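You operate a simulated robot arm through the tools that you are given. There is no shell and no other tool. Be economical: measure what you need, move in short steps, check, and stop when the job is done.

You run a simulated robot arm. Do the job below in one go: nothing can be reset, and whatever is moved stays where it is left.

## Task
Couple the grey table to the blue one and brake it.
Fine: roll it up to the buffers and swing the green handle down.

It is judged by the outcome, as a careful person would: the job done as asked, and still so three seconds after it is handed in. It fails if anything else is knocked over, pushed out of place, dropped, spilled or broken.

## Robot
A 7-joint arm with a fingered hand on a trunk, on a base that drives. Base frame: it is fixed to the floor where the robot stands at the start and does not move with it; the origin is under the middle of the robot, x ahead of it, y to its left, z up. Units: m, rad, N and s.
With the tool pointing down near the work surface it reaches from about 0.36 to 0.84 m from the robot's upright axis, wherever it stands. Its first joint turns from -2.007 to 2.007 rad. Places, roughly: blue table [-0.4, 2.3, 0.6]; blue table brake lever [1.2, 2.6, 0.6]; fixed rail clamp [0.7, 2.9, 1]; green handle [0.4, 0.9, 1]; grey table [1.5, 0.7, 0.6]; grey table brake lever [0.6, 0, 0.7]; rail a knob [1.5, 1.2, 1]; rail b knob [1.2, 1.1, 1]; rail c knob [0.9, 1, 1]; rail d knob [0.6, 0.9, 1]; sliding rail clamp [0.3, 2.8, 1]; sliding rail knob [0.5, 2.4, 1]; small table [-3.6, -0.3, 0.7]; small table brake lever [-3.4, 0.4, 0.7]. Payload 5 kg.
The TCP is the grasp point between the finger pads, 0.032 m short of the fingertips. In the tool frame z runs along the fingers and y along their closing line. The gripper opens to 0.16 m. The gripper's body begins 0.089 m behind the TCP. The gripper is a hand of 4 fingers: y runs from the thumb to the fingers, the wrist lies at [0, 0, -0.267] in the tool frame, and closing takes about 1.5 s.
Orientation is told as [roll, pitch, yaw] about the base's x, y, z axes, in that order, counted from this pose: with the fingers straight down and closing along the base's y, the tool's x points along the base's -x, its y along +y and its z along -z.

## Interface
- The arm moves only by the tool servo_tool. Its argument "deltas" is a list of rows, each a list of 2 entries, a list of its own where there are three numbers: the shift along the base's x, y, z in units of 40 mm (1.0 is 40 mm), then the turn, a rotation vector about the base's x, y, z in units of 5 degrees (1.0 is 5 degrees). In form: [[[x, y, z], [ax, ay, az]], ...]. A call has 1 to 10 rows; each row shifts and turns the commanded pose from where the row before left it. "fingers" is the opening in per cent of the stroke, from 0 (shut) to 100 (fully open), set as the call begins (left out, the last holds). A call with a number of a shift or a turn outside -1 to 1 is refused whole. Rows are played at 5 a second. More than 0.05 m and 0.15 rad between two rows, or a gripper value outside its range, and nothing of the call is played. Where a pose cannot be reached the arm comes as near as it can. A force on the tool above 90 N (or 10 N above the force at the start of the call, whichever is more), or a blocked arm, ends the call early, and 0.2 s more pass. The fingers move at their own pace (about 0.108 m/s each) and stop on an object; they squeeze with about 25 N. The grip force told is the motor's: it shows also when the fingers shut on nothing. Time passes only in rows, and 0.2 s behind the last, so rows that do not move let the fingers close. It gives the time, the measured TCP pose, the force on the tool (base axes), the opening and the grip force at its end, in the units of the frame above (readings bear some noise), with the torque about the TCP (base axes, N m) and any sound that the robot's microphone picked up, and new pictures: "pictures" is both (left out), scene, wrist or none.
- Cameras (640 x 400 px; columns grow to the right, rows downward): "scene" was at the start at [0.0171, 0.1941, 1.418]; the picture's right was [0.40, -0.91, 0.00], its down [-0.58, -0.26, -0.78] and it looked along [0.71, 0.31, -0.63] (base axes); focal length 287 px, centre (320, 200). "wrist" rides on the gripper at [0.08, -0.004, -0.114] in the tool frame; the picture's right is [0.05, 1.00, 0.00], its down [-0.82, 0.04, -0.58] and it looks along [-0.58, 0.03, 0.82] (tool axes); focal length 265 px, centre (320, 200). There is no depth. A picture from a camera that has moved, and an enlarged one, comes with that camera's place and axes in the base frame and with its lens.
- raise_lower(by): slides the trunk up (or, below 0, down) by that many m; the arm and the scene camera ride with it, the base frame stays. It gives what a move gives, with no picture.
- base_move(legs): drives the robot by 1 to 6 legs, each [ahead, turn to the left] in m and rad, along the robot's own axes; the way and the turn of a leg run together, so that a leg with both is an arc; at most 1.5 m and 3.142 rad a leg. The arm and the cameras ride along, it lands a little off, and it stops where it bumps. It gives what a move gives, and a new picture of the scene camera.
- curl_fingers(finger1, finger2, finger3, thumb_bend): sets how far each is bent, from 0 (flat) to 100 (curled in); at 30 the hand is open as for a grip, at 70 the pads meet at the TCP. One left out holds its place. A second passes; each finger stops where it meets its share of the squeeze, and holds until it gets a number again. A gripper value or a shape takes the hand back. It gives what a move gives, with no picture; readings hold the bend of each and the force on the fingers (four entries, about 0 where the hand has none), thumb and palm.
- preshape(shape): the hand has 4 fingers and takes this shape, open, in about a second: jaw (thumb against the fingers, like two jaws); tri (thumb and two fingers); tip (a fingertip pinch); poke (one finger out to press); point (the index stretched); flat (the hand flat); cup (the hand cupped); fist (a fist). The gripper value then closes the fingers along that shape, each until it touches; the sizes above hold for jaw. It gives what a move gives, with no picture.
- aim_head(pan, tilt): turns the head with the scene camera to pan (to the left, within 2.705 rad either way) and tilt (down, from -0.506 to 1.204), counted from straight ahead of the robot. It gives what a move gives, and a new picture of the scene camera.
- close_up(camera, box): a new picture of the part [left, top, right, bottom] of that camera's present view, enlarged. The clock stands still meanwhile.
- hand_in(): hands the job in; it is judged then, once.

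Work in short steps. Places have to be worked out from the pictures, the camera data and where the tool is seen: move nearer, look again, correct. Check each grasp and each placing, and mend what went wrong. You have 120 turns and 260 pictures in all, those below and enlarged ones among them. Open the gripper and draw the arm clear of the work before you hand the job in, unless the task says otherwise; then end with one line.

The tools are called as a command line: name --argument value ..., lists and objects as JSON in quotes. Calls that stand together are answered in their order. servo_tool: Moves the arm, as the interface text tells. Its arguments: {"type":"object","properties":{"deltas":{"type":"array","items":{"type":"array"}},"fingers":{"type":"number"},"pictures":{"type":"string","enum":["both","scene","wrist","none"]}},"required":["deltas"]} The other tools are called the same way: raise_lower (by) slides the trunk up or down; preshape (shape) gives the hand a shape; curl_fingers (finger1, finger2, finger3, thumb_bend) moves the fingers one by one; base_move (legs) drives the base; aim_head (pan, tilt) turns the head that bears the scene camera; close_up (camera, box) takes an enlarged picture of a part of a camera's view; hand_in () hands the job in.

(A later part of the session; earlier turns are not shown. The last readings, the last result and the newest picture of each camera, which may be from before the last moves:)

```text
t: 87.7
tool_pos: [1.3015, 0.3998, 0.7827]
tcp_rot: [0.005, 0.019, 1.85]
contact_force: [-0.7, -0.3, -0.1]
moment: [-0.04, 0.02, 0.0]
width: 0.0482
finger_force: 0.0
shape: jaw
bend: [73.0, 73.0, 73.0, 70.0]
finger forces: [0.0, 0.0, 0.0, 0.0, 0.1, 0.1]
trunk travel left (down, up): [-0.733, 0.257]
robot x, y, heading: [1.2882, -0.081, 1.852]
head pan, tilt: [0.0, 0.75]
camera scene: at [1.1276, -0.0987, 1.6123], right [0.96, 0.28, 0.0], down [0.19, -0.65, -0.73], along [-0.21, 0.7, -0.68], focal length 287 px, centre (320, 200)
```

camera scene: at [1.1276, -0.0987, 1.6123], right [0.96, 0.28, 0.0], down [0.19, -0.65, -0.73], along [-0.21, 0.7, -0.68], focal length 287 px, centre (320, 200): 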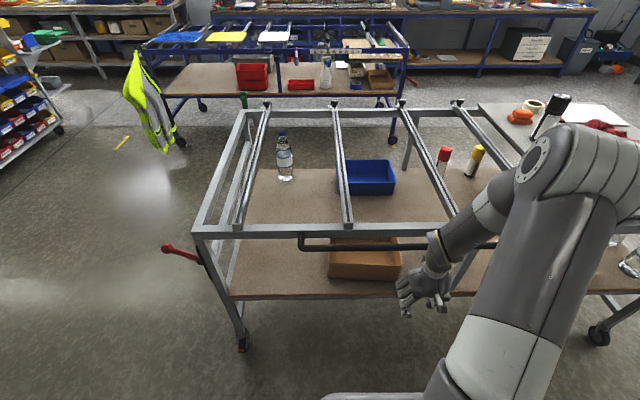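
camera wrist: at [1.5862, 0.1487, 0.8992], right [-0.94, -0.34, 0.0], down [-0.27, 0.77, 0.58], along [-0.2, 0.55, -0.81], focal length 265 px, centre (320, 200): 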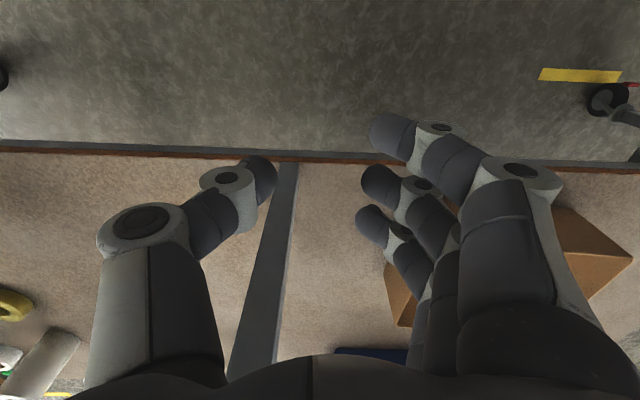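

Clear. A smooth arm stroke of ~0.2 m along the normal.

servo_tool --deltas '[[[-0.142, 0.48, 0], [0, 0, 0]], [[-0.085, 0.288, 0], [0, 0, 0]], [[-0.114, 0.384, 0], [0, 0, 0]], [[-0.142, 0.48, 0], [0, 0, 0]], [[-0.17, 0.575, 0], [0, 0, 0]], [[-0.17, 0.575, 0], [0, 0, 0]], [[-0.17, 0.575, 0], [0, 0, 0]], [[-0.17, 0.575, 0], [0, 0, 0]], [[-0.142, 0.48, 0], [0, 0, 0]], [[-0.114, 0.384, 0], [0, 0, 0]]]' --pictures "scene"

```text
t: 89.9
tool_pos: [1.2437, 0.5914, 0.7836]
tcp_rot: [0.006, 0.019, 1.85]
contact_force: [0.4, 0.0, -0.1]
moment: [-0.02, 0.01, 0.02]
width: 0.0483
finger_force: 0.1
shape: jaw
bend: [73.0, 73.0, 73.0, 70.0]
finger forces: [0.1, 0.0, 0.1, 0.0, 0.0, 0.1]
trunk travel left (down, up): [-0.733, 0.257]
robot x, y, heading: [1.2855, -0.0824, 1.854]
head pan, tilt: [0.0, 0.75]
camera scene: at [1.1276, -0.0993, 1.6123], right [0.96, 0.28, 0.0], down [0.19, -0.65, -0.73], along [-0.21, 0.7, -0.68], focal length 287 px, centre (320, 200)
```

scene: 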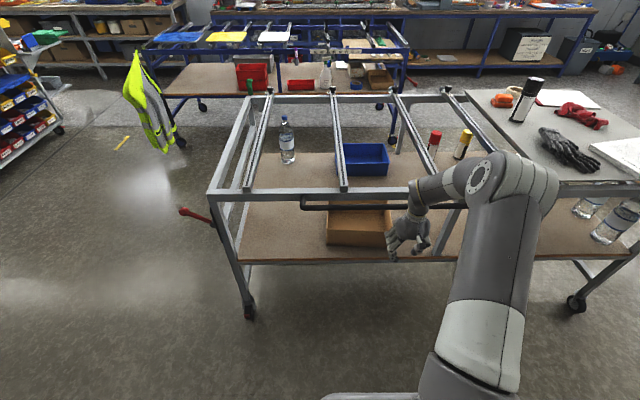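

servo_tool --deltas '[[[-0.085, 0.288, 0], [0, 0, 0]], [[-0.114, 0.384, 0], [0, 0, 0]], [[-0.142, 0.48, 0], [0, 0, 0]], [[-0.142, 0.48, 0], [0, 0, 0]], [[-0.142, 0.48, 0], [0, 0, 0]], [[-0.142, 0.48, 0], [0, 0, 0]], [[-0.142, 0.48, 0], [0, 0, 0]], [[-0.114, 0.384, 0], [0, 0, 0]]]' --pictures "none"

close_up --camera "scene" --box '[140, 10, 460, 210]'

```text
t: 91.7
tool_pos: [1.2016, 0.7295, 0.7822]
tcp_rot: [0.006, 0.02, 1.853]
contact_force: [0.5, 0.3, 0.7]
moment: [-0.01, 0.01, -0.03]
width: 0.0483
finger_force: 0.0
shape: jaw
bend: [73.0, 73.0, 73.0, 70.0]
finger forces: [0.1, 0.1, 0.1, 0.0, 0.0, 0.1]
trunk travel left (down, up): [-0.733, 0.257]
robot x, y, heading: [1.285, -0.0803, 1.858]
head pan, tilt: [0.0, 0.75]
```

```text
2.00 times, centred on (300, 110) of scene
camera zoom: at [1.1275, -0.099, 1.6123], right [0.96, 0.28, 0.0], down [0.19, -0.65, -0.73], along [-0.21, 0.7, -0.68], focal length 575 px, centre (360, 380)
```

zoom: 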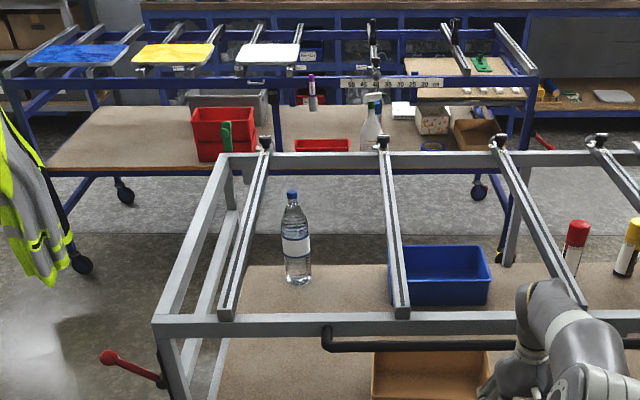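

Remaining ≈0.8 m; the table is ~2° CCW and hook is ~3 cm too far along. I retract, move up 0.3 m, and push next nearer the front end.

servo_tool --deltas '[[[0.25, -0.9, 0], [0, 0, 0]], [[0.25, -0.9, 0], [0, 0, 0]], [[0.25, -0.9, 0], [0, 0, 0]], [[0.25, -0.9, 0], [0, 0, 0]], [[0.25, -0.9, 0], [0, 0, 0]], [[0.25, -0.9, 0], [0, 0, 0]], [[0.25, -0.9, 0], [0, 0, 0]], [[0.25, -0.9, 0], [0, 0, 0]], [[0.25, -0.9, 0], [0, 0, 0]]]' --pictures "none"

base_move --legs '[[0.33, 0.0]]'

servo_tool --deltas '[[[-0.96, -0.28, 0], [0, 0, 0]], [[-0.96, -0.28, 0], [0, 0, 0]], [[-0.96, -0.28, 0], [0, 0, 0]], [[-0.96, -0.28, 0], [0, 0, 0]], [[-0.96, -0.28, 0], [0, 0, 0]], [[-0.96, -0.28, 0], [0, 0, 0]]]' --pictures "scene"

```text
t: 93.7
tool_pos: [1.2931, 0.405, 0.7826]
tcp_rot: [0.007, 0.018, 1.848]
contact_force: [-0.4, -0.1, -0.8]
moment: [-0.02, 0.0, -0.02]
width: 0.0483
finger_force: 0.1
shape: jaw
bend: [73.0, 73.0, 73.0, 70.0]
finger forces: [0.1, 0.1, 0.0, 0.0, 0.0, 0.1]
trunk travel left (down, up): [-0.733, 0.257]
robot x, y, heading: [1.284, -0.0852, 1.85]
head pan, tilt: [0.0, 0.75]
```

```text
t: 95.9
tool_pos: [1.2011, 0.7205, 0.7816]
tcp_rot: [0.006, 0.019, 1.85]
contact_force: [-0.3, 0.1, -1.6]
moment: [0.02, 0.0, 0.03]
width: 0.0483
finger_force: 0.0
shape: jaw
bend: [73.0, 73.0, 73.0, 70.0]
finger forces: [0.0, 0.1, 0.0, 0.0, 0.1, 0.0]
trunk travel left (down, up): [-0.733, 0.257]
robot x, y, heading: [1.1934, 0.2371, 1.856]
head pan, tilt: [0.0, 0.75]
camera scene: at [1.0354, 0.2164, 1.6123], right [0.96, 0.28, 0.0], down [0.19, -0.65, -0.73], along [-0.21, 0.7, -0.68], focal length 287 px, centre (320, 200)
```

scene: 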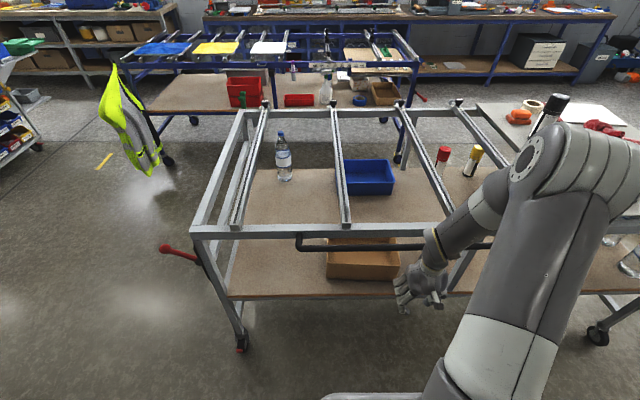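

```text
t: 97.3
tool_pos: [0.9682, 0.6513, 0.7844]
tcp_rot: [0.003, 0.02, 1.851]
contact_force: [-0.4, -0.2, -0.3]
moment: [0.04, 0.02, 0.01]
width: 0.0482
finger_force: 0.0
shape: jaw
bend: [73.0, 73.0, 73.0, 70.0]
finger forces: [0.1, 0.0, 0.0, 0.0, 0.1, 0.0]
trunk travel left (down, up): [-0.733, 0.257]
robot x, y, heading: [1.1972, 0.2354, 1.856]
head pan, tilt: [0.0, 0.75]
camera scene: at [1.0345, 0.2155, 1.6122], right [0.96, 0.28, 0.0], down [0.19, -0.65, -0.73], along [-0.2, 0.7, -0.68], focal length 287 px, centre (320, 200)
```

scene: 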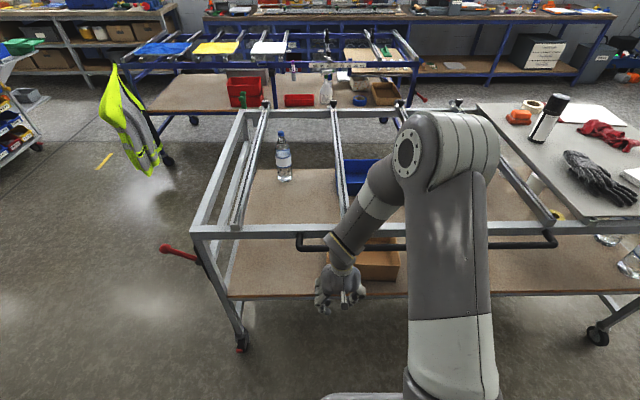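

Now a stroke at u≈1.11 to bring the front end forward.

servo_tool --deltas '[[[-0.142, 0.48, 0], [0, 0, 0]], [[-0.085, 0.288, 0], [0, 0, 0]], [[-0.085, 0.288, 0], [0, 0, 0]], [[-0.114, 0.384, 0], [0, 0, 0]], [[-0.142, 0.48, 0], [0, 0, 0]], [[-0.142, 0.48, 0], [0, 0, 0]], [[-0.142, 0.48, 0], [0, 0, 0]], [[-0.142, 0.48, 0], [0, 0, 0]], [[-0.114, 0.384, 0], [0, 0, 0]]]' --pictures "none"

close_up --camera "scene" --box '[100, 20, 580, 320]'

```text
t: 99.3
tool_pos: [0.924, 0.8035, 0.7823]
tcp_rot: [0.006, 0.021, 1.851]
contact_force: [-0.1, -0.4, 0.0]
moment: [0.04, 0.01, 0.03]
width: 0.0482
finger_force: 0.1
shape: jaw
bend: [73.0, 73.0, 73.0, 70.0]
finger forces: [0.1, 0.0, 0.1, 0.0, 0.0, 0.0]
trunk travel left (down, up): [-0.733, 0.257]
robot x, y, heading: [1.1956, 0.2361, 1.86]
head pan, tilt: [0.0, 0.75]
```

```text
1.33 times, centred on (340, 170) of scene
camera zoom: at [1.0351, 0.216, 1.6123], right [0.96, 0.28, 0.0], down [0.19, -0.65, -0.73], along [-0.21, 0.7, -0.68], focal length 383 px, centre (293, 240)
```

zoom: 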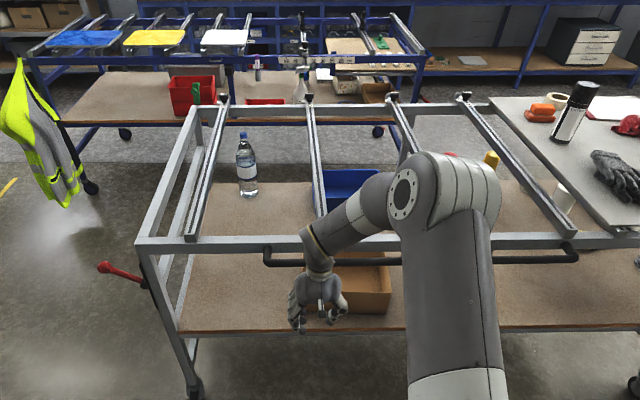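

Parallel again. Move the hand to the neutral point and push another ~0.17 m.

servo_tool --deltas '[[[0.14, -0.48, 0], [0, 0, 0]], [[0.96, 0.28, 0], [0, 0, 0]], [[0.96, 0.28, 0], [0, 0, 0]], [[0.96, 0.28, 0], [0, 0, 0]], [[0.96, 0.28, 0], [0, 0, 0]], [[0.96, 0.28, 0], [0, 0, 0]], [[-0.14, 0.48, 0], [0, 0, 0]]]' --pictures "none"

servo_tool --deltas '[[[-0.085, 0.288, 0], [0, 0, 0]], [[-0.114, 0.384, 0], [0, 0, 0]], [[-0.142, 0.48, 0], [0, 0, 0]], [[-0.142, 0.48, 0], [0, 0, 0]], [[-0.142, 0.48, 0], [0, 0, 0]], [[-0.142, 0.48, 0], [0, 0, 0]], [[-0.142, 0.48, 0], [0, 0, 0]], [[-0.142, 0.48, 0], [0, 0, 0]], [[-0.114, 0.384, 0], [0, 0, 0]]]' --pictures "none"

close_up --camera "scene" --box '[100, 20, 580, 320]'

```text
t: 100.9
tool_pos: [1.1167, 0.8582, 0.7823]
tcp_rot: [0.006, 0.019, 1.853]
contact_force: [0.1, 0.4, -0.6]
moment: [-0.01, -0.01, -0.01]
width: 0.0486
finger_force: 0.1
shape: jaw
bend: [73.0, 73.0, 73.0, 70.0]
finger forces: [0.1, 0.0, 0.0, 0.0, 0.1, 0.1]
trunk travel left (down, up): [-0.733, 0.257]
robot x, y, heading: [1.197, 0.2323, 1.857]
head pan, tilt: [0.0, 0.75]
```

```text
t: 102.9
tool_pos: [1.0706, 1.0171, 0.7828]
tcp_rot: [0.006, 0.02, 1.851]
contact_force: [-0.9, 0.0, 0.2]
moment: [-0.02, -0.03, 0.03]
width: 0.0483
finger_force: 0.1
shape: jaw
bend: [73.0, 73.0, 73.0, 70.0]
finger forces: [0.0, 0.0, 0.0, 0.1, 0.0, 0.0]
trunk travel left (down, up): [-0.733, 0.257]
robot x, y, heading: [1.1952, 0.2326, 1.854]
head pan, tilt: [0.0, 0.75]
```

```text
1.33 times, centred on (340, 170) of scene
camera zoom: at [1.0354, 0.216, 1.6123], right [0.96, 0.28, 0.0], down [0.19, -0.65, -0.73], along [-0.21, 0.7, -0.68], focal length 383 px, centre (293, 240)
```

zoom: 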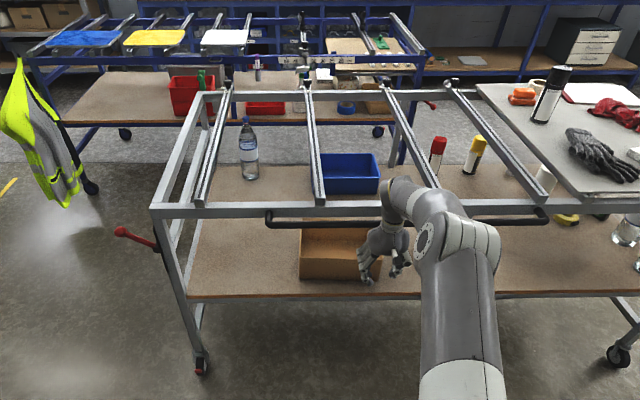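

About 0.5 m remains. Retract and move the base up again.

servo_tool --deltas '[[[0.25, -0.9, 0], [0, 0, 0]], [[0.25, -0.9, 0], [0, 0, 0]], [[0.25, -0.9, 0], [0, 0, 0]], [[0.25, -0.9, 0], [0, 0, 0]], [[0.25, -0.9, 0], [0, 0, 0]], [[0.25, -0.9, 0], [0, 0, 0]], [[0.25, -0.9, 0], [0, 0, 0]], [[0.25, -0.9, 0], [0, 0, 0]]]' --pictures "none"

base_move --legs '[[0.28, 0.0]]'

servo_tool --deltas '[[[-0.142, 0.48, 0], [0, 0, 0]], [[-0.085, 0.288, 0], [0, 0, 0]], [[-0.114, 0.384, 0], [0, 0, 0]], [[-0.142, 0.48, 0], [0, 0, 0]], [[-0.142, 0.48, 0], [0, 0, 0]], [[-0.142, 0.48, 0], [0, 0, 0]], [[-0.142, 0.48, 0], [0, 0, 0]], [[-0.142, 0.48, 0], [0, 0, 0]], [[-0.142, 0.48, 0], [0, 0, 0]], [[-0.114, 0.384, 0], [0, 0, 0]]]' --pictures "none"

close_up --camera "scene" --box '[100, 20, 580, 320]'

```text
t: 104.7
tool_pos: [1.1516, 0.727, 0.7842]
tcp_rot: [0.005, 0.02, 1.85]
contact_force: [0.1, 0.3, -0.7]
moment: [0.04, 0.0, -0.01]
width: 0.0483
finger_force: 0.1
shape: jaw
bend: [73.0, 73.0, 73.0, 70.0]
finger forces: [0.0, 0.1, 0.1, 0.0, 0.1, 0.1]
trunk travel left (down, up): [-0.733, 0.257]
robot x, y, heading: [1.1921, 0.2374, 1.857]
head pan, tilt: [0.0, 0.75]
```

```text
t: 106.7
tool_pos: [1.0719, 0.9996, 0.7844]
tcp_rot: [0.004, 0.021, 1.85]
contact_force: [0.0, -0.8, 0.3]
moment: [0.0, -0.02, -0.04]
width: 0.0482
finger_force: 0.0
shape: jaw
bend: [73.0, 73.0, 73.0, 70.0]
finger forces: [0.1, 0.1, 0.0, 0.0, 0.0, 0.0]
trunk travel left (down, up): [-0.733, 0.257]
robot x, y, heading: [1.1164, 0.5061, 1.852]
head pan, tilt: [0.0, 0.75]
camera scene: at [0.956, 0.4874, 1.6123], right [0.96, 0.28, 0.0], down [0.19, -0.65, -0.73], along [-0.21, 0.7, -0.68], focal length 287 px, centre (320, 200)
```

scene: 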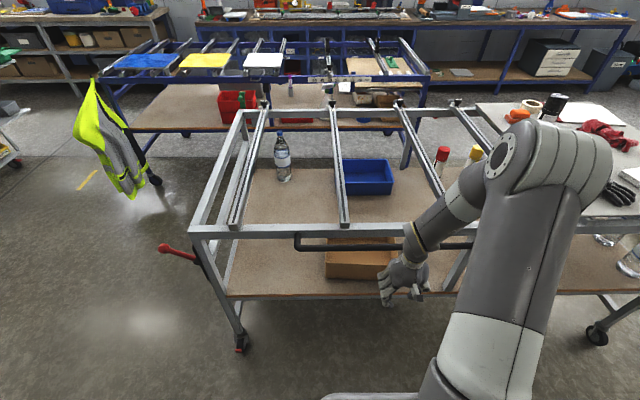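

```text
t: 108.9
tool_pos: [1.0175, 1.177, 0.784]
tcp_rot: [0.004, 0.017, 1.852]
contact_force: [0.2, 0.8, 1.0]
moment: [-0.03, -0.02, 0.0]
width: 0.0482
finger_force: 0.1
shape: jaw
bend: [73.0, 73.0, 73.0, 70.0]
finger forces: [0.1, 0.1, 0.0, 0.0, 0.0, 0.3]
trunk travel left (down, up): [-0.733, 0.257]
robot x, y, heading: [1.1154, 0.5036, 1.856]
head pan, tilt: [0.0, 0.75]
```

```text
1.33 times, centred on (340, 170) of scene
camera zoom: at [0.9557, 0.4879, 1.6122], right [0.96, 0.28, 0.0], down [0.19, -0.66, -0.73], along [-0.21, 0.7, -0.68], focal length 383 px, centre (293, 240)
```

zoom: 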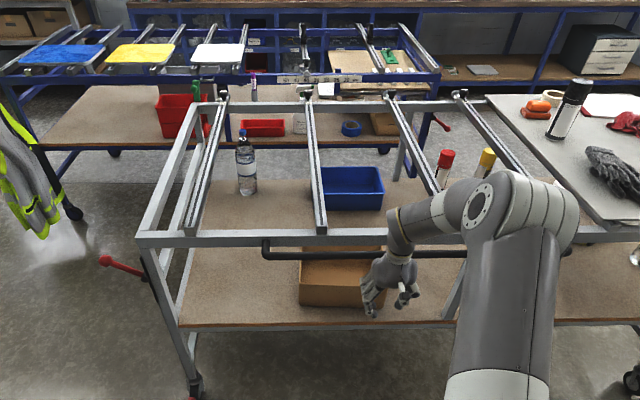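

close_up --camera "scene" --box '[200, 50, 330, 132]'

close_up --camera "scene" --box '[330, 50, 460, 132]'

```text
4.88 times, centred on (265, 91) of scene
camera zoom: at [0.9557, 0.4879, 1.6122], right [0.96, 0.28, 0.0], down [0.19, -0.66, -0.73], along [-0.21, 0.7, -0.68], focal length 1402 px, centre (588, 732)
```

zoom: 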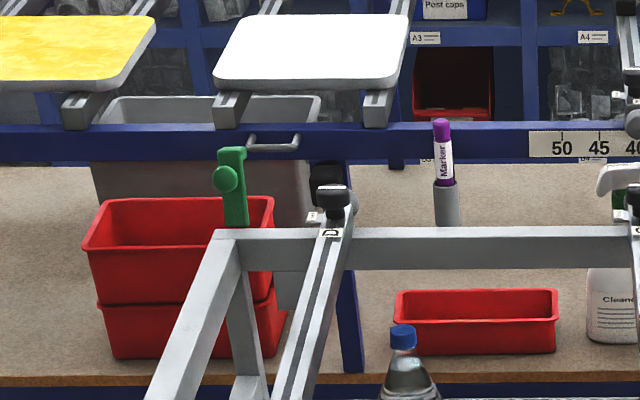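

```text
4.88 times, centred on (395, 91) of scene
camera zoom: at [0.9557, 0.4879, 1.6122], right [0.96, 0.28, 0.0], down [0.19, -0.66, -0.73], along [-0.21, 0.7, -0.68], focal length 1402 px, centre (-46, 732)
```

zoom: 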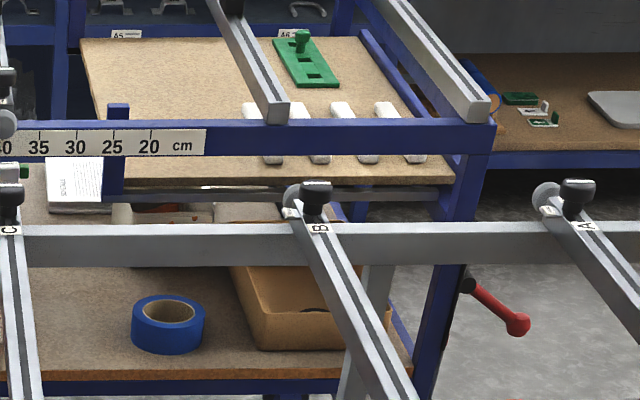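

The hook is well lined up with the keeper (along-table 0.64 vs 0.635), ~0.22 m to go. I continue gently.

servo_tool --deltas '[[[-0.085, 0.288, 0], [0, 0, 0]], [[-0.085, 0.288, 0], [0, 0, 0]], [[-0.114, 0.384, 0], [0, 0, 0]], [[-0.114, 0.384, 0], [0, 0, 0]], [[-0.114, 0.384, 0], [0, 0, 0]], [[-0.114, 0.384, 0], [0, 0, 0]], [[-0.085, 0.288, 0], [0, 0, 0]], [[-0.085, 0.288, 0], [0, 0, 0]]]' --pictures "none"

close_up --camera "scene" --box '[100, 20, 580, 320]'

close_up --camera "scene" --box '[200, 50, 330, 132]'

```text
t: 110.7
tool_pos: [0.9855, 1.2846, 0.7837]
tcp_rot: [0.003, 0.019, 1.853]
contact_force: [-0.3, -0.2, -0.3]
moment: [0.02, -0.02, 0.02]
width: 0.0481
finger_force: 0.1
shape: jaw
bend: [73.0, 73.0, 73.0, 70.0]
finger forces: [0.0, 0.0, 0.0, 0.1, 0.0, 0.7]
trunk travel left (down, up): [-0.733, 0.257]
robot x, y, heading: [1.1155, 0.509, 1.851]
head pan, tilt: [0.0, 0.75]
```

```text
1.33 times, centred on (340, 170) of scene
camera zoom: at [0.9558, 0.4875, 1.6123], right [0.96, 0.28, 0.0], down [0.19, -0.66, -0.73], along [-0.21, 0.7, -0.68], focal length 383 px, centre (293, 240)
```

zoom: 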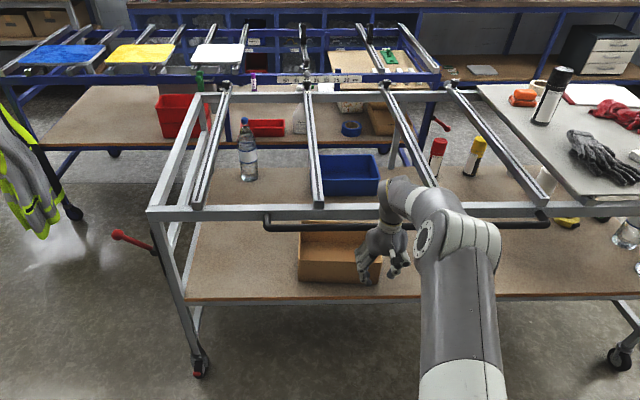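

```text
4.88 times, centred on (265, 91) of scene
camera zoom: at [0.9558, 0.4875, 1.6123], right [0.96, 0.28, 0.0], down [0.19, -0.66, -0.73], along [-0.21, 0.7, -0.68], focal length 1402 px, centre (588, 732)
```

zoom: 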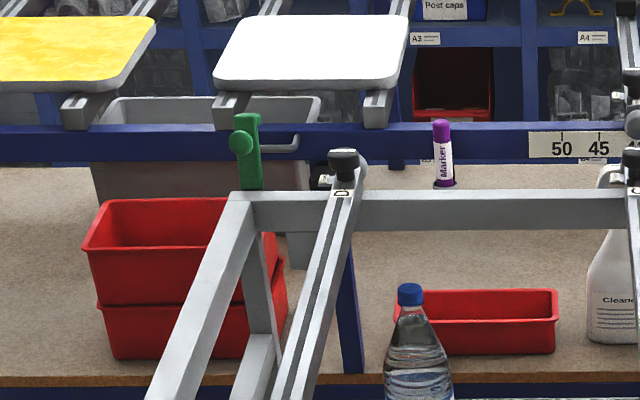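

About 0.1 m left; the arm is near its reach limit, so I bring the base up once more.

servo_tool --deltas '[[[0.25, -0.9, 0], [0, 0, 0]], [[0.25, -0.9, 0], [0, 0, 0]], [[0.25, -0.9, 0], [0, 0, 0]], [[0.25, -0.9, 0], [0, 0, 0]], [[0.25, -0.9, 0], [0, 0, 0]], [[0.25, -0.9, 0], [0, 0, 0]], [[0.25, -0.9, 0], [0, 0, 0]], [[0.25, -0.9, 0], [0, 0, 0]]]' --pictures "none"

base_move --legs '[[0.25, 0.0]]'

close_up --camera "scene" --box '[210, 50, 340, 132]'

close_up --camera "scene" --box '[330, 50, 460, 132]'

```text
t: 112.5
tool_pos: [1.0664, 0.9955, 0.7842]
tcp_rot: [0.004, 0.017, 1.849]
contact_force: [0.1, -0.2, 0.1]
moment: [0.02, 0.0, -0.02]
width: 0.0484
finger_force: 0.1
shape: jaw
bend: [73.0, 73.0, 73.0, 70.0]
finger forces: [0.1, 0.0, 0.0, 0.0, 0.0, 0.0]
trunk travel left (down, up): [-0.733, 0.257]
robot x, y, heading: [1.1155, 0.5053, 1.859]
head pan, tilt: [0.0, 0.75]
```

```text
t: 114.3
tool_pos: [0.995, 1.2368, 0.784]
tcp_rot: [0.005, 0.02, 1.851]
contact_force: [-0.6, 0.2, 0.2]
moment: [0.01, -0.02, 0.01]
width: 0.0486
finger_force: 0.0
shape: jaw
bend: [73.0, 73.0, 73.0, 70.0]
finger forces: [0.0, 0.0, 0.0, 0.0, 0.0, 0.0]
trunk travel left (down, up): [-0.733, 0.257]
robot x, y, heading: [1.0448, 0.7459, 1.856]
head pan, tilt: [0.0, 0.75]
camera scene: at [0.8852, 0.7283, 1.6123], right [0.96, 0.28, 0.0], down [0.19, -0.65, -0.73], along [-0.21, 0.7, -0.68], focal length 287 px, centre (320, 200)
```

scene: 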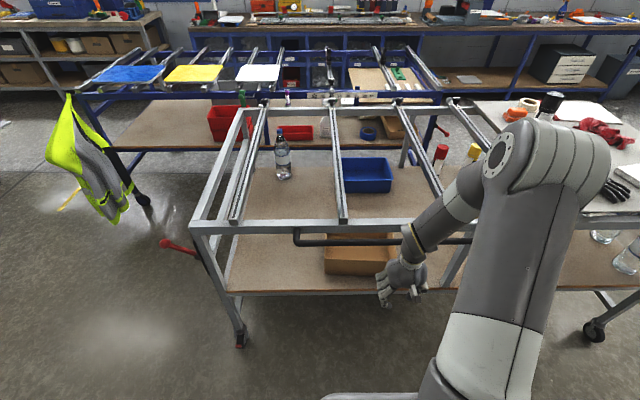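

```text
4.88 times, centred on (275, 91) of scene
camera zoom: at [0.8852, 0.7283, 1.6123], right [0.96, 0.28, 0.0], down [0.19, -0.65, -0.73], along [-0.21, 0.7, -0.68], focal length 1402 px, centre (540, 732)
```

zoom: 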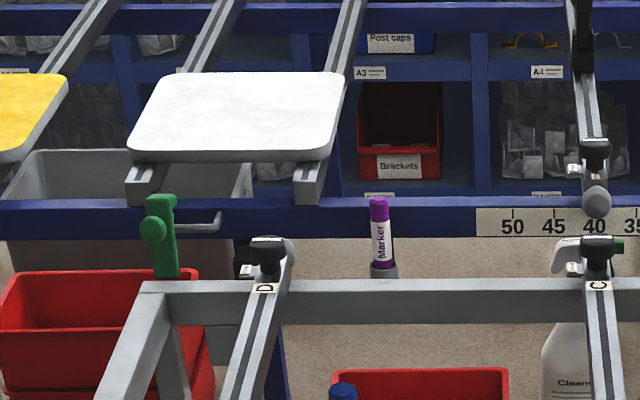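

```text
4.88 times, centred on (395, 91) of scene
camera zoom: at [0.8852, 0.7283, 1.6123], right [0.96, 0.28, 0.0], down [0.19, -0.65, -0.73], along [-0.21, 0.7, -0.68], focal length 1402 px, centre (-46, 732)
```

zoom: 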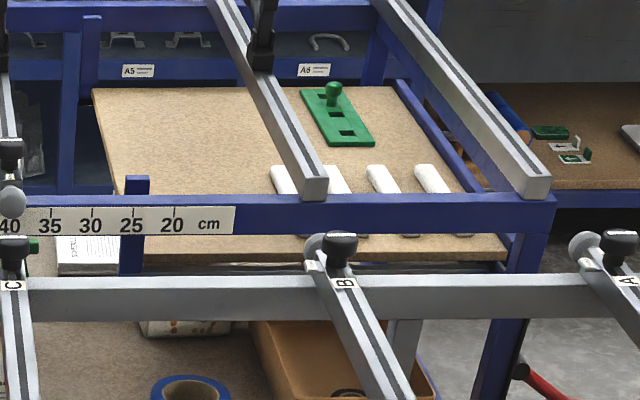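

Aligned. Now slow approach until the buffer is felt.

servo_tool --deltas '[[[-0.142, 0.48, 0], [0, 0, 0]], [[-0.142, 0.48, 0], [0, 0, 0]], [[-0.085, 0.288, 0], [0, 0, 0]], [[-0.085, 0.288, 0], [0, 0, 0]], [[-0.085, 0.288, 0], [0, 0, 0]], [[-0.085, 0.288, 0], [0, 0, 0]], [[-0.085, 0.288, 0], [0, 0, 0]], [[-0.085, 0.288, 0], [0, 0, 0]]]' --pictures "none"

close_up --camera "scene" --box '[210, 50, 340, 132]'

close_up --camera "scene" --box '[330, 50, 460, 132]'

```text
t: 116.1
tool_pos: [0.9631, 1.3443, 0.7836]
tcp_rot: [0.005, 0.019, 1.852]
contact_force: [-0.4, -0.9, -1.6]
moment: [-0.01, 0.01, 0.0]
width: 0.0483
finger_force: 0.1
shape: jaw
bend: [73.0, 73.0, 73.0, 70.0]
finger forces: [0.0, 0.0, 0.1, 0.0, 0.0, 0.0]
trunk travel left (down, up): [-0.733, 0.257]
robot x, y, heading: [1.0505, 0.7461, 1.857]
head pan, tilt: [0.0, 0.75]
```

```text
4.88 times, centred on (275, 91) of scene
camera zoom: at [0.8853, 0.7278, 1.6123], right [0.96, 0.28, 0.0], down [0.19, -0.65, -0.73], along [-0.21, 0.7, -0.68], focal length 1402 px, centre (540, 732)
```

zoom: 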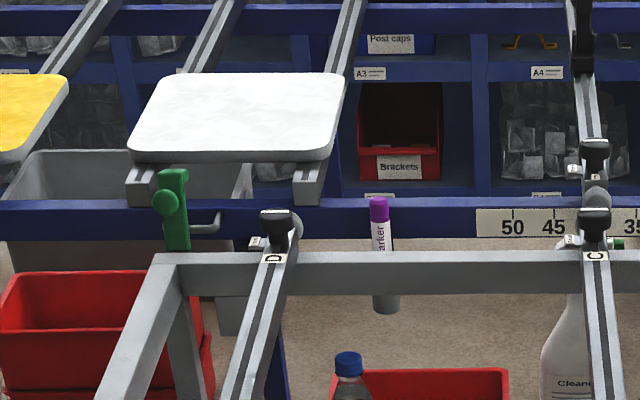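

```text
4.88 times, centred on (395, 91) of scene
camera zoom: at [0.8853, 0.7278, 1.6123], right [0.96, 0.28, 0.0], down [0.19, -0.65, -0.73], along [-0.21, 0.7, -0.68], focal length 1402 px, centre (-46, 732)
```

zoom: 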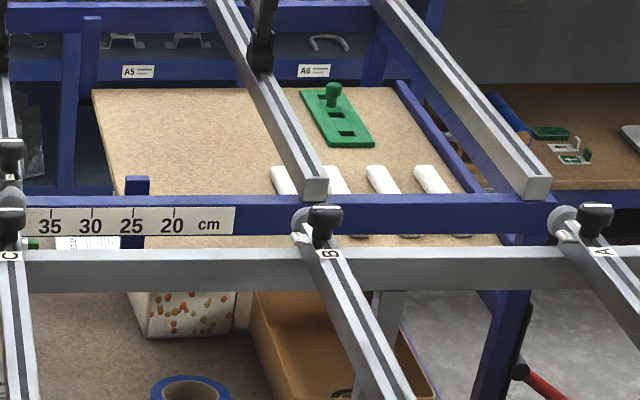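

close_up --camera "scene" --box '[310, 80, 360, 112]'

close_up --camera "scene" --box '[230, 80, 280, 112]'

```text
12.50 times, centred on (335, 96) of scene
camera zoom: at [0.8853, 0.7278, 1.6123], right [0.96, 0.28, 0.0], down [0.19, -0.65, -0.73], along [-0.21, 0.7, -0.68], focal length 3591 px, centre (132, 1500)
```

zoom: 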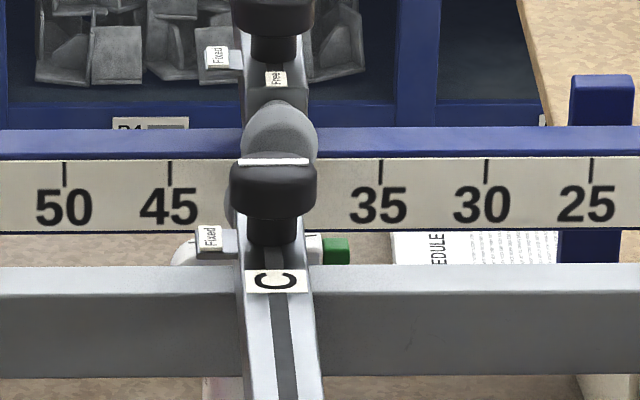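

```text
12.50 times, centred on (255, 96) of scene
camera zoom: at [0.8853, 0.7278, 1.6123], right [0.96, 0.28, 0.0], down [0.19, -0.65, -0.73], along [-0.21, 0.7, -0.68], focal length 3591 px, centre (1132, 1500)
```

zoom: 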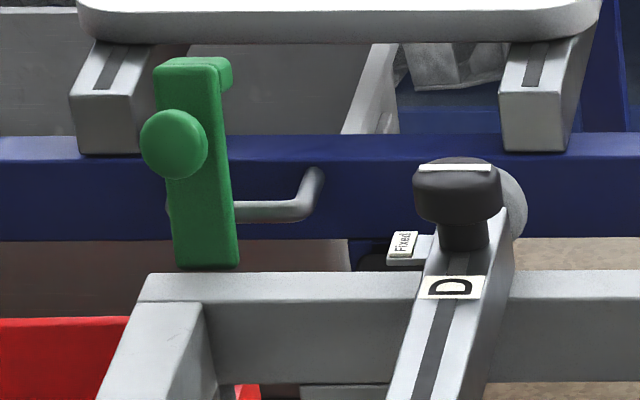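

The buffer and both rail ends are close now; I creep forward and watch forces.

servo_tool --deltas '[[[-0.057, 0.19, 0], [0, 0, 0]], [[-0.057, 0.19, 0], [0, 0, 0]], [[-0.057, 0.19, 0], [0, 0, 0]], [[-0.057, 0.19, 0], [0, 0, 0]]]' --pictures "none"

close_up --camera "scene" --box '[220, 50, 350, 132]'

```text
t: 117.1
tool_pos: [0.9528, 1.3775, 0.783]
tcp_rot: [0.003, 0.016, 1.856]
contact_force: [-0.5, 0.4, 0.0]
moment: [-0.09, 0.01, -0.03]
width: 0.0485
finger_force: 0.0
shape: jaw
bend: [73.0, 73.0, 73.0, 70.0]
finger forces: [0.0, 0.0, 0.0, 0.0, 0.0, 0.1]
trunk travel left (down, up): [-0.733, 0.257]
robot x, y, heading: [1.045, 0.7489, 1.859]
head pan, tilt: [0.0, 0.75]
```

```text
4.88 times, centred on (285, 91) of scene
camera zoom: at [0.885, 0.729, 1.6122], right [0.96, 0.28, 0.0], down [0.19, -0.65, -0.73], along [-0.21, 0.7, -0.68], focal length 1402 px, centre (491, 732)
```

zoom: 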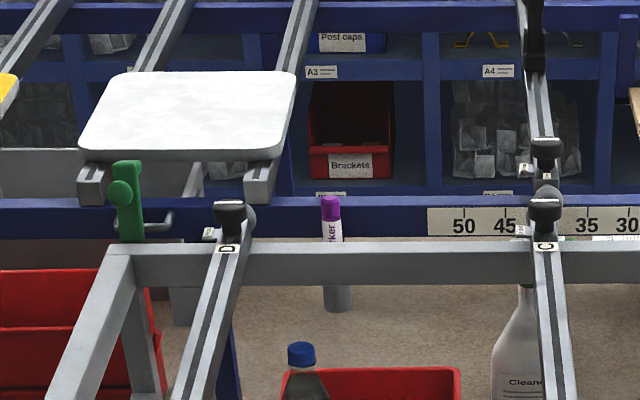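

servo_tool --deltas '[[[-0.057, 0.19, 0], [0, 0, 0]], [[-0.057, 0.19, 0], [0, 0, 0]], [[-0.057, 0.19, 0], [0, 0, 0]], [[-0.057, 0.19, 0], [0, 0, 0]]]' --pictures "none"

close_up --camera "scene" --box '[220, 50, 350, 132]'

```text
t: 117.9
tool_pos: [0.9511, 1.3773, 0.7818]
tcp_rot: [0.007, 0.043, 1.846]
contact_force: [9.1, -40.0, 17.9]
moment: [5.62, 1.29, 0.11]
width: 0.0483
finger_force: 0.0
shape: jaw
bend: [73.0, 73.0, 73.0, 70.0]
finger forces: [0.1, 0.0, 0.0, 0.1, 0.0, 56.3]
trunk travel left (down, up): [-0.733, 0.257]
robot x, y, heading: [1.0423, 0.7449, 1.855]
head pan, tilt: [0.0, 0.75]
stopped in row 4: the force on the tool passed its limit at 97 N (the readings are from after the stop); the commanded pose is now the measured one
```

```text
4.88 times, centred on (285, 91) of scene
camera zoom: at [0.8873, 0.718, 1.6127], right [0.96, 0.28, 0.0], down [0.19, -0.65, -0.73], along [-0.21, 0.71, -0.68], focal length 1402 px, centre (491, 732)
```

zoom: 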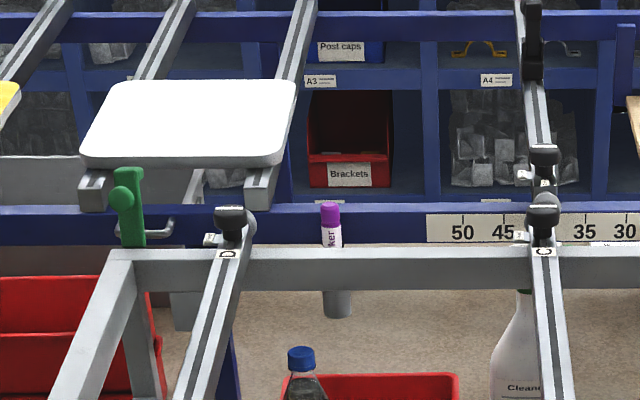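

Firm stop (97 N) — something is bearing. I back the hand off slightly, then look whether the table stays, and check items.

servo_tool --deltas '[[[0.14, -0.48, 0], [0, 0, 0]], [[0.25, -0.85, 0], [0, 0, 0]], [[0.25, -0.85, 0], [0, 0, 0]], [[0.25, -0.85, 0], [0, 0, 0]]]' --pictures "scene"

close_up --camera "scene" --box '[220, 50, 350, 132]'

close_up --camera "scene" --box '[340, 50, 470, 132]'

```text
t: 118.9
tool_pos: [0.9854, 1.2634, 0.7806]
tcp_rot: [0.006, 0.039, 1.85]
contact_force: [0.6, -0.1, 0.4]
moment: [0.03, 0.0, -0.01]
width: 0.0482
finger_force: 0.0
shape: jaw
bend: [73.0, 73.0, 73.0, 70.0]
finger forces: [0.0, 0.1, 0.1, 0.0, 0.0, 0.0]
trunk travel left (down, up): [-0.733, 0.257]
robot x, y, heading: [1.0419, 0.7439, 1.862]
head pan, tilt: [0.0, 0.75]
camera scene: at [0.8857, 0.7261, 1.6123], right [0.96, 0.28, 0.0], down [0.19, -0.65, -0.73], along [-0.21, 0.7, -0.68], focal length 287 px, centre (320, 200)
```

scene: 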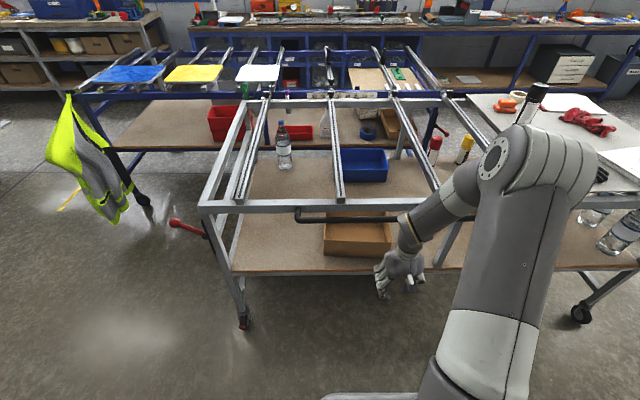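

```text
4.88 times, centred on (285, 91) of scene
camera zoom: at [0.8857, 0.7261, 1.6123], right [0.96, 0.28, 0.0], down [0.19, -0.65, -0.73], along [-0.21, 0.7, -0.68], focal length 1402 px, centre (491, 732)
```

zoom: 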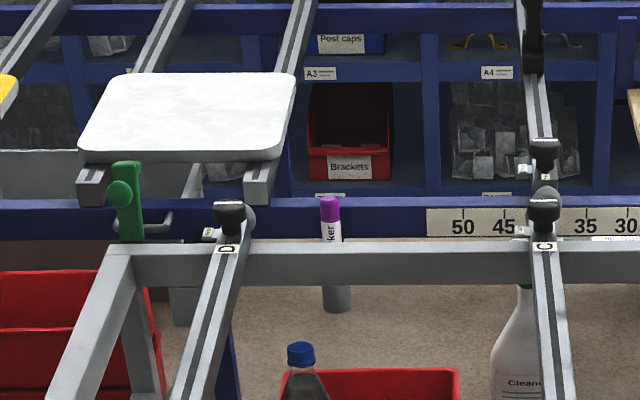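

```text
4.88 times, centred on (405, 91) of scene
camera zoom: at [0.8857, 0.7261, 1.6123], right [0.96, 0.28, 0.0], down [0.19, -0.65, -0.73], along [-0.21, 0.7, -0.68], focal length 1402 px, centre (-95, 732)
```

zoom: 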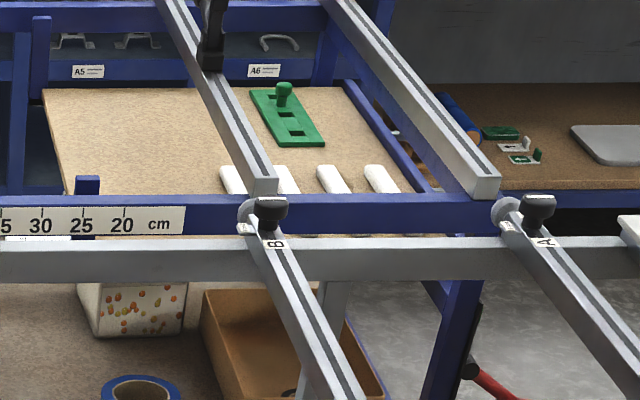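

The table stays in place, parallel and with nothing disturbed. To inspect the gap and reach the green handle I raise the hand and drive round to the table's front end.

servo_tool --deltas '[[[0.1, -0.4, 0.9], [0, 0, 0]], [[0.1, -0.4, 0.9], [0, 0, 0]], [[0, 0, 0.9], [0, 0, 0]], [[0, 0, 0.9], [0, 0, 0]], [[0, 0, 0.9], [0, 0, 0]], [[0, 0, 0.9], [0, 0, 0]], [[0, 0, 0.9], [0, 0, 0]], [[0, 0, 0.9], [0, 0, 0]], [[0, 0, 0.9], [0, 0, 0]], [[0, 0, 0.9], [0, 0, 0]]]' --pictures "none"

base_move --legs '[[-0.15, 0.0], [0.0, 1.57], [1.15, 0.0]]'

```text
t: 121.1
tool_pos: [0.9942, 1.2307, 1.1389]
tcp_rot: [0.007, 0.041, 1.85]
contact_force: [0.0, -0.1, 0.2]
moment: [-0.01, 0.0, 0.02]
width: 0.0484
finger_force: 0.0
shape: jaw
bend: [73.0, 73.0, 73.0, 70.0]
finger forces: [0.0, 0.1, 0.0, 0.0, 0.0, 0.0]
trunk travel left (down, up): [-0.733, 0.257]
robot x, y, heading: [1.043, 0.7463, 1.855]
head pan, tilt: [0.0, 0.75]
```

```text
t: 131.8
tool_pos: [-0.496, 0.2181, 1.1383]
tcp_rot: [0.008, 0.04, -2.852]
contact_force: [-0.1, 0.6, 0.0]
moment: [0.01, 0.02, -0.01]
width: 0.0483
finger_force: 0.2
shape: jaw
bend: [73.0, 73.0, 73.0, 70.0]
finger forces: [0.0, 0.0, 0.0, 0.0, 0.0, 0.0]
trunk travel left (down, up): [-0.733, 0.257]
robot x, y, heading: [-0.0128, 0.2774, -2.846]
head pan, tilt: [0.0, 0.75]
camera scene: at [0.0102, 0.1198, 1.6123], right [-0.29, 0.96, 0.0], down [0.65, 0.2, -0.73], along [-0.7, -0.21, -0.68], focal length 287 px, centre (320, 200)
```

scene: 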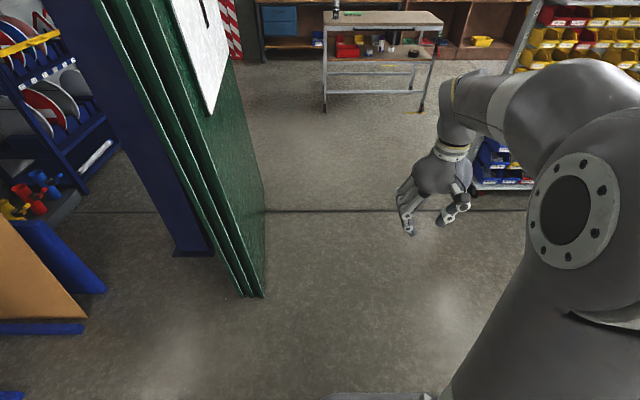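

base_move --legs '[[0.0, -1.58], [0.9, 0.0]]'

aim_head --pan -0.4 --tilt 0.75

```text
t: 140.3
tool_pos: [-0.3317, 1.6151, 1.1388]
tcp_rot: [0.006, 0.04, 1.861]
contact_force: [0.4, 1.2, 0.7]
moment: [-0.02, 0.01, 0.0]
width: 0.0485
finger_force: 0.1
shape: jaw
bend: [73.0, 73.0, 73.0, 70.0]
finger forces: [0.1, 0.1, 0.1, 0.0, 0.0, 0.0]
trunk travel left (down, up): [-0.733, 0.257]
robot x, y, heading: [-0.2728, 1.1295, 1.869]
head pan, tilt: [0.0, 0.75]
camera scene: at [-0.4339, 1.1093, 1.6123], right [0.96, 0.29, 0.0], down [0.2, -0.65, -0.73], along [-0.21, 0.7, -0.68], focal length 287 px, centre (320, 200)
```

scene: 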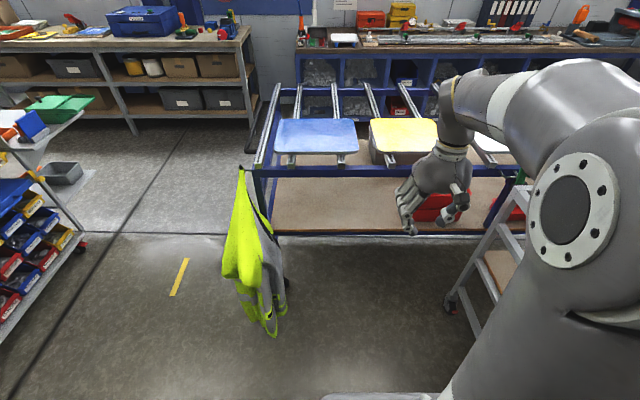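

```text
t: 141.2
tool_pos: [-0.3322, 1.6145, 1.1384]
tcp_rot: [0.007, 0.04, 1.862]
contact_force: [0.0, -0.1, -0.4]
moment: [0.0, 0.04, -0.04]
width: 0.0487
finger_force: 0.0
shape: jaw
bend: [73.0, 73.0, 73.0, 70.0]
finger forces: [0.0, 0.1, 0.0, 0.0, 0.0, 0.1]
trunk travel left (down, up): [-0.733, 0.257]
robot x, y, heading: [-0.2768, 1.1322, 1.868]
head pan, tilt: [-0.4, 0.75]
camera scene: at [-0.4011, 1.1121, 1.6123], right [0.99, -0.1, 0.0], down [-0.07, -0.68, -0.73], along [0.07, 0.73, -0.68], focal length 287 px, centre (320, 200)
```

scene: 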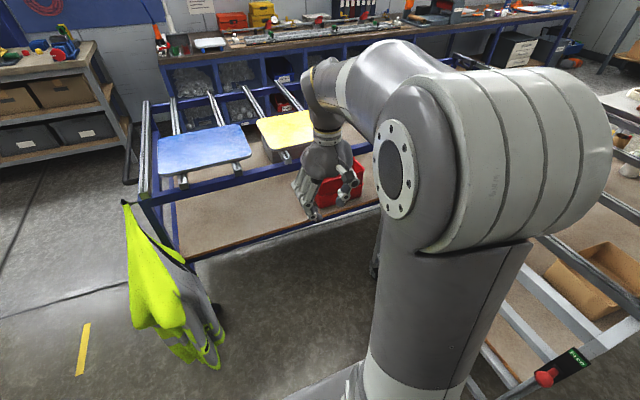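

I turn toward the hook corner for a view of the gap.

base_move --legs '[[0.2, -0.2], [0.0, -0.5]]'

aim_head --pan 0.1 --tilt 0.6

```text
t: 144.2
tool_pos: [-0.0472, 1.7323, 1.1376]
tcp_rot: [0.008, 0.039, 1.162]
contact_force: [-0.6, 0.2, 0.0]
moment: [0.01, 0.02, 0.01]
width: 0.0484
finger_force: 0.2
shape: jaw
bend: [73.0, 73.0, 73.0, 70.0]
finger forces: [0.1, 0.0, 0.1, 0.0, 0.0, 0.0]
trunk travel left (down, up): [-0.733, 0.257]
robot x, y, heading: [-0.3123, 1.3284, 1.169]
head pan, tilt: [-0.4, 0.75]
camera scene: at [-0.425, 1.3927, 1.6123], right [0.7, -0.72, 0.0], down [-0.49, -0.47, -0.73], along [0.53, 0.51, -0.68], focal length 287 px, centre (320, 200)
```

scene: 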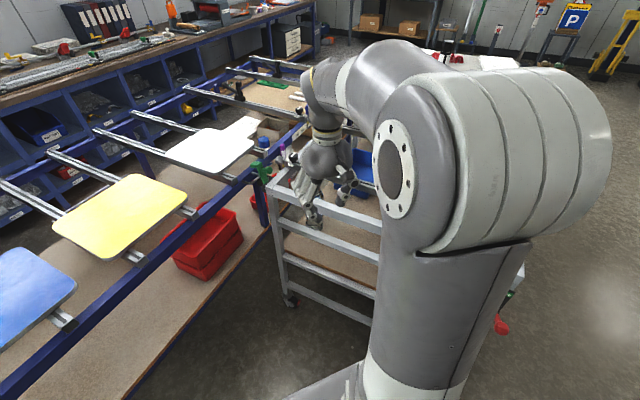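

```text
t: 145.1
tool_pos: [-0.0454, 1.7325, 1.1388]
tcp_rot: [0.005, 0.039, 1.16]
contact_force: [-0.9, -0.6, 0.0]
moment: [0.01, 0.0, -0.02]
width: 0.0482
finger_force: 0.0
shape: jaw
bend: [73.0, 73.0, 73.0, 70.0]
finger forces: [0.1, 0.0, 0.0, 0.1, 0.0, 0.0]
trunk travel left (down, up): [-0.733, 0.257]
robot x, y, heading: [-0.3182, 1.3267, 1.168]
head pan, tilt: [0.099, 0.6]
camera scene: at [-0.4584, 1.4195, 1.6252], right [0.95, -0.3, 0.0], down [-0.17, -0.54, -0.82], along [0.25, 0.79, -0.57], focal length 287 px, centre (320, 200)
```

scene: 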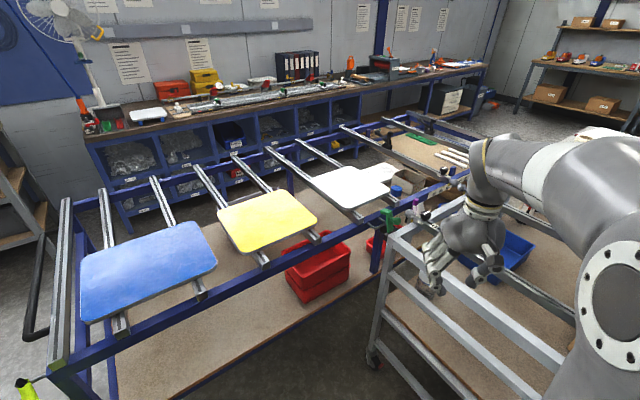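

close_up --camera "scene" --box '[360, 170, 440, 240]'

aim_head --pan -0.15 --tilt 0.6

close_up --camera "scene" --box '[240, 110, 340, 240]'

```text
5.71 times, centred on (400, 205) of scene
camera zoom: at [-0.4584, 1.4195, 1.6252], right [0.95, -0.3, 0.0], down [-0.17, -0.54, -0.82], along [0.25, 0.79, -0.57], focal length 1642 px, centre (-137, 171)
```

zoom: 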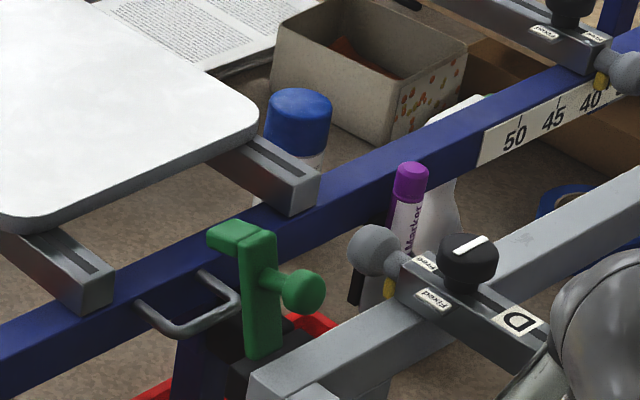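

```text
t: 145.9
tool_pos: [-0.0469, 1.7322, 1.1385]
tcp_rot: [0.005, 0.04, 1.162]
contact_force: [-0.2, -0.6, 0.3]
moment: [0.01, 0.0, -0.01]
width: 0.0484
finger_force: 0.0
shape: jaw
bend: [73.0, 73.0, 73.0, 70.0]
finger forces: [0.0, 0.0, 0.1, 0.0, 0.0, 0.0]
trunk travel left (down, up): [-0.733, 0.257]
robot x, y, heading: [-0.3158, 1.3279, 1.17]
head pan, tilt: [-0.15, 0.6]
camera scene: at [-0.4385, 1.4105, 1.6252], right [0.85, -0.52, 0.0], down [-0.3, -0.48, -0.83], along [0.43, 0.7, -0.56], focal length 287 px, centre (320, 200)
```

scene: 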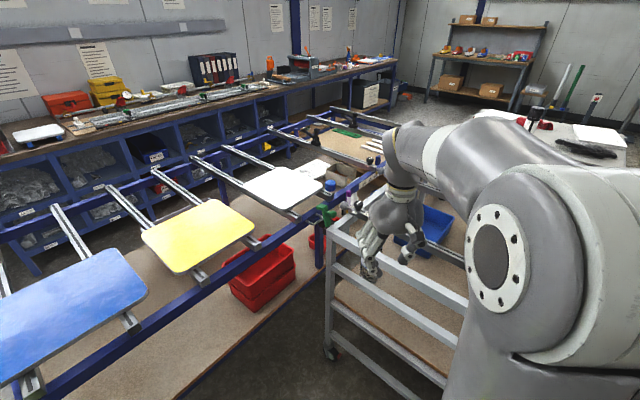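

```text
3.08 times, centred on (290, 175) of scene
camera zoom: at [-0.4385, 1.4105, 1.6252], right [0.85, -0.52, 0.0], down [-0.3, -0.48, -0.83], along [0.43, 0.7, -0.56], focal length 884 px, centre (412, 277)
```

zoom: 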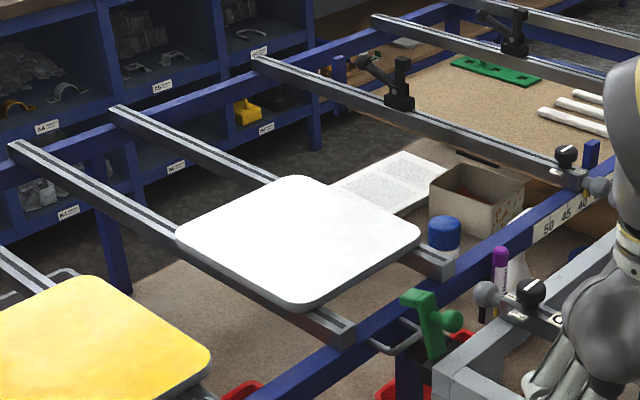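

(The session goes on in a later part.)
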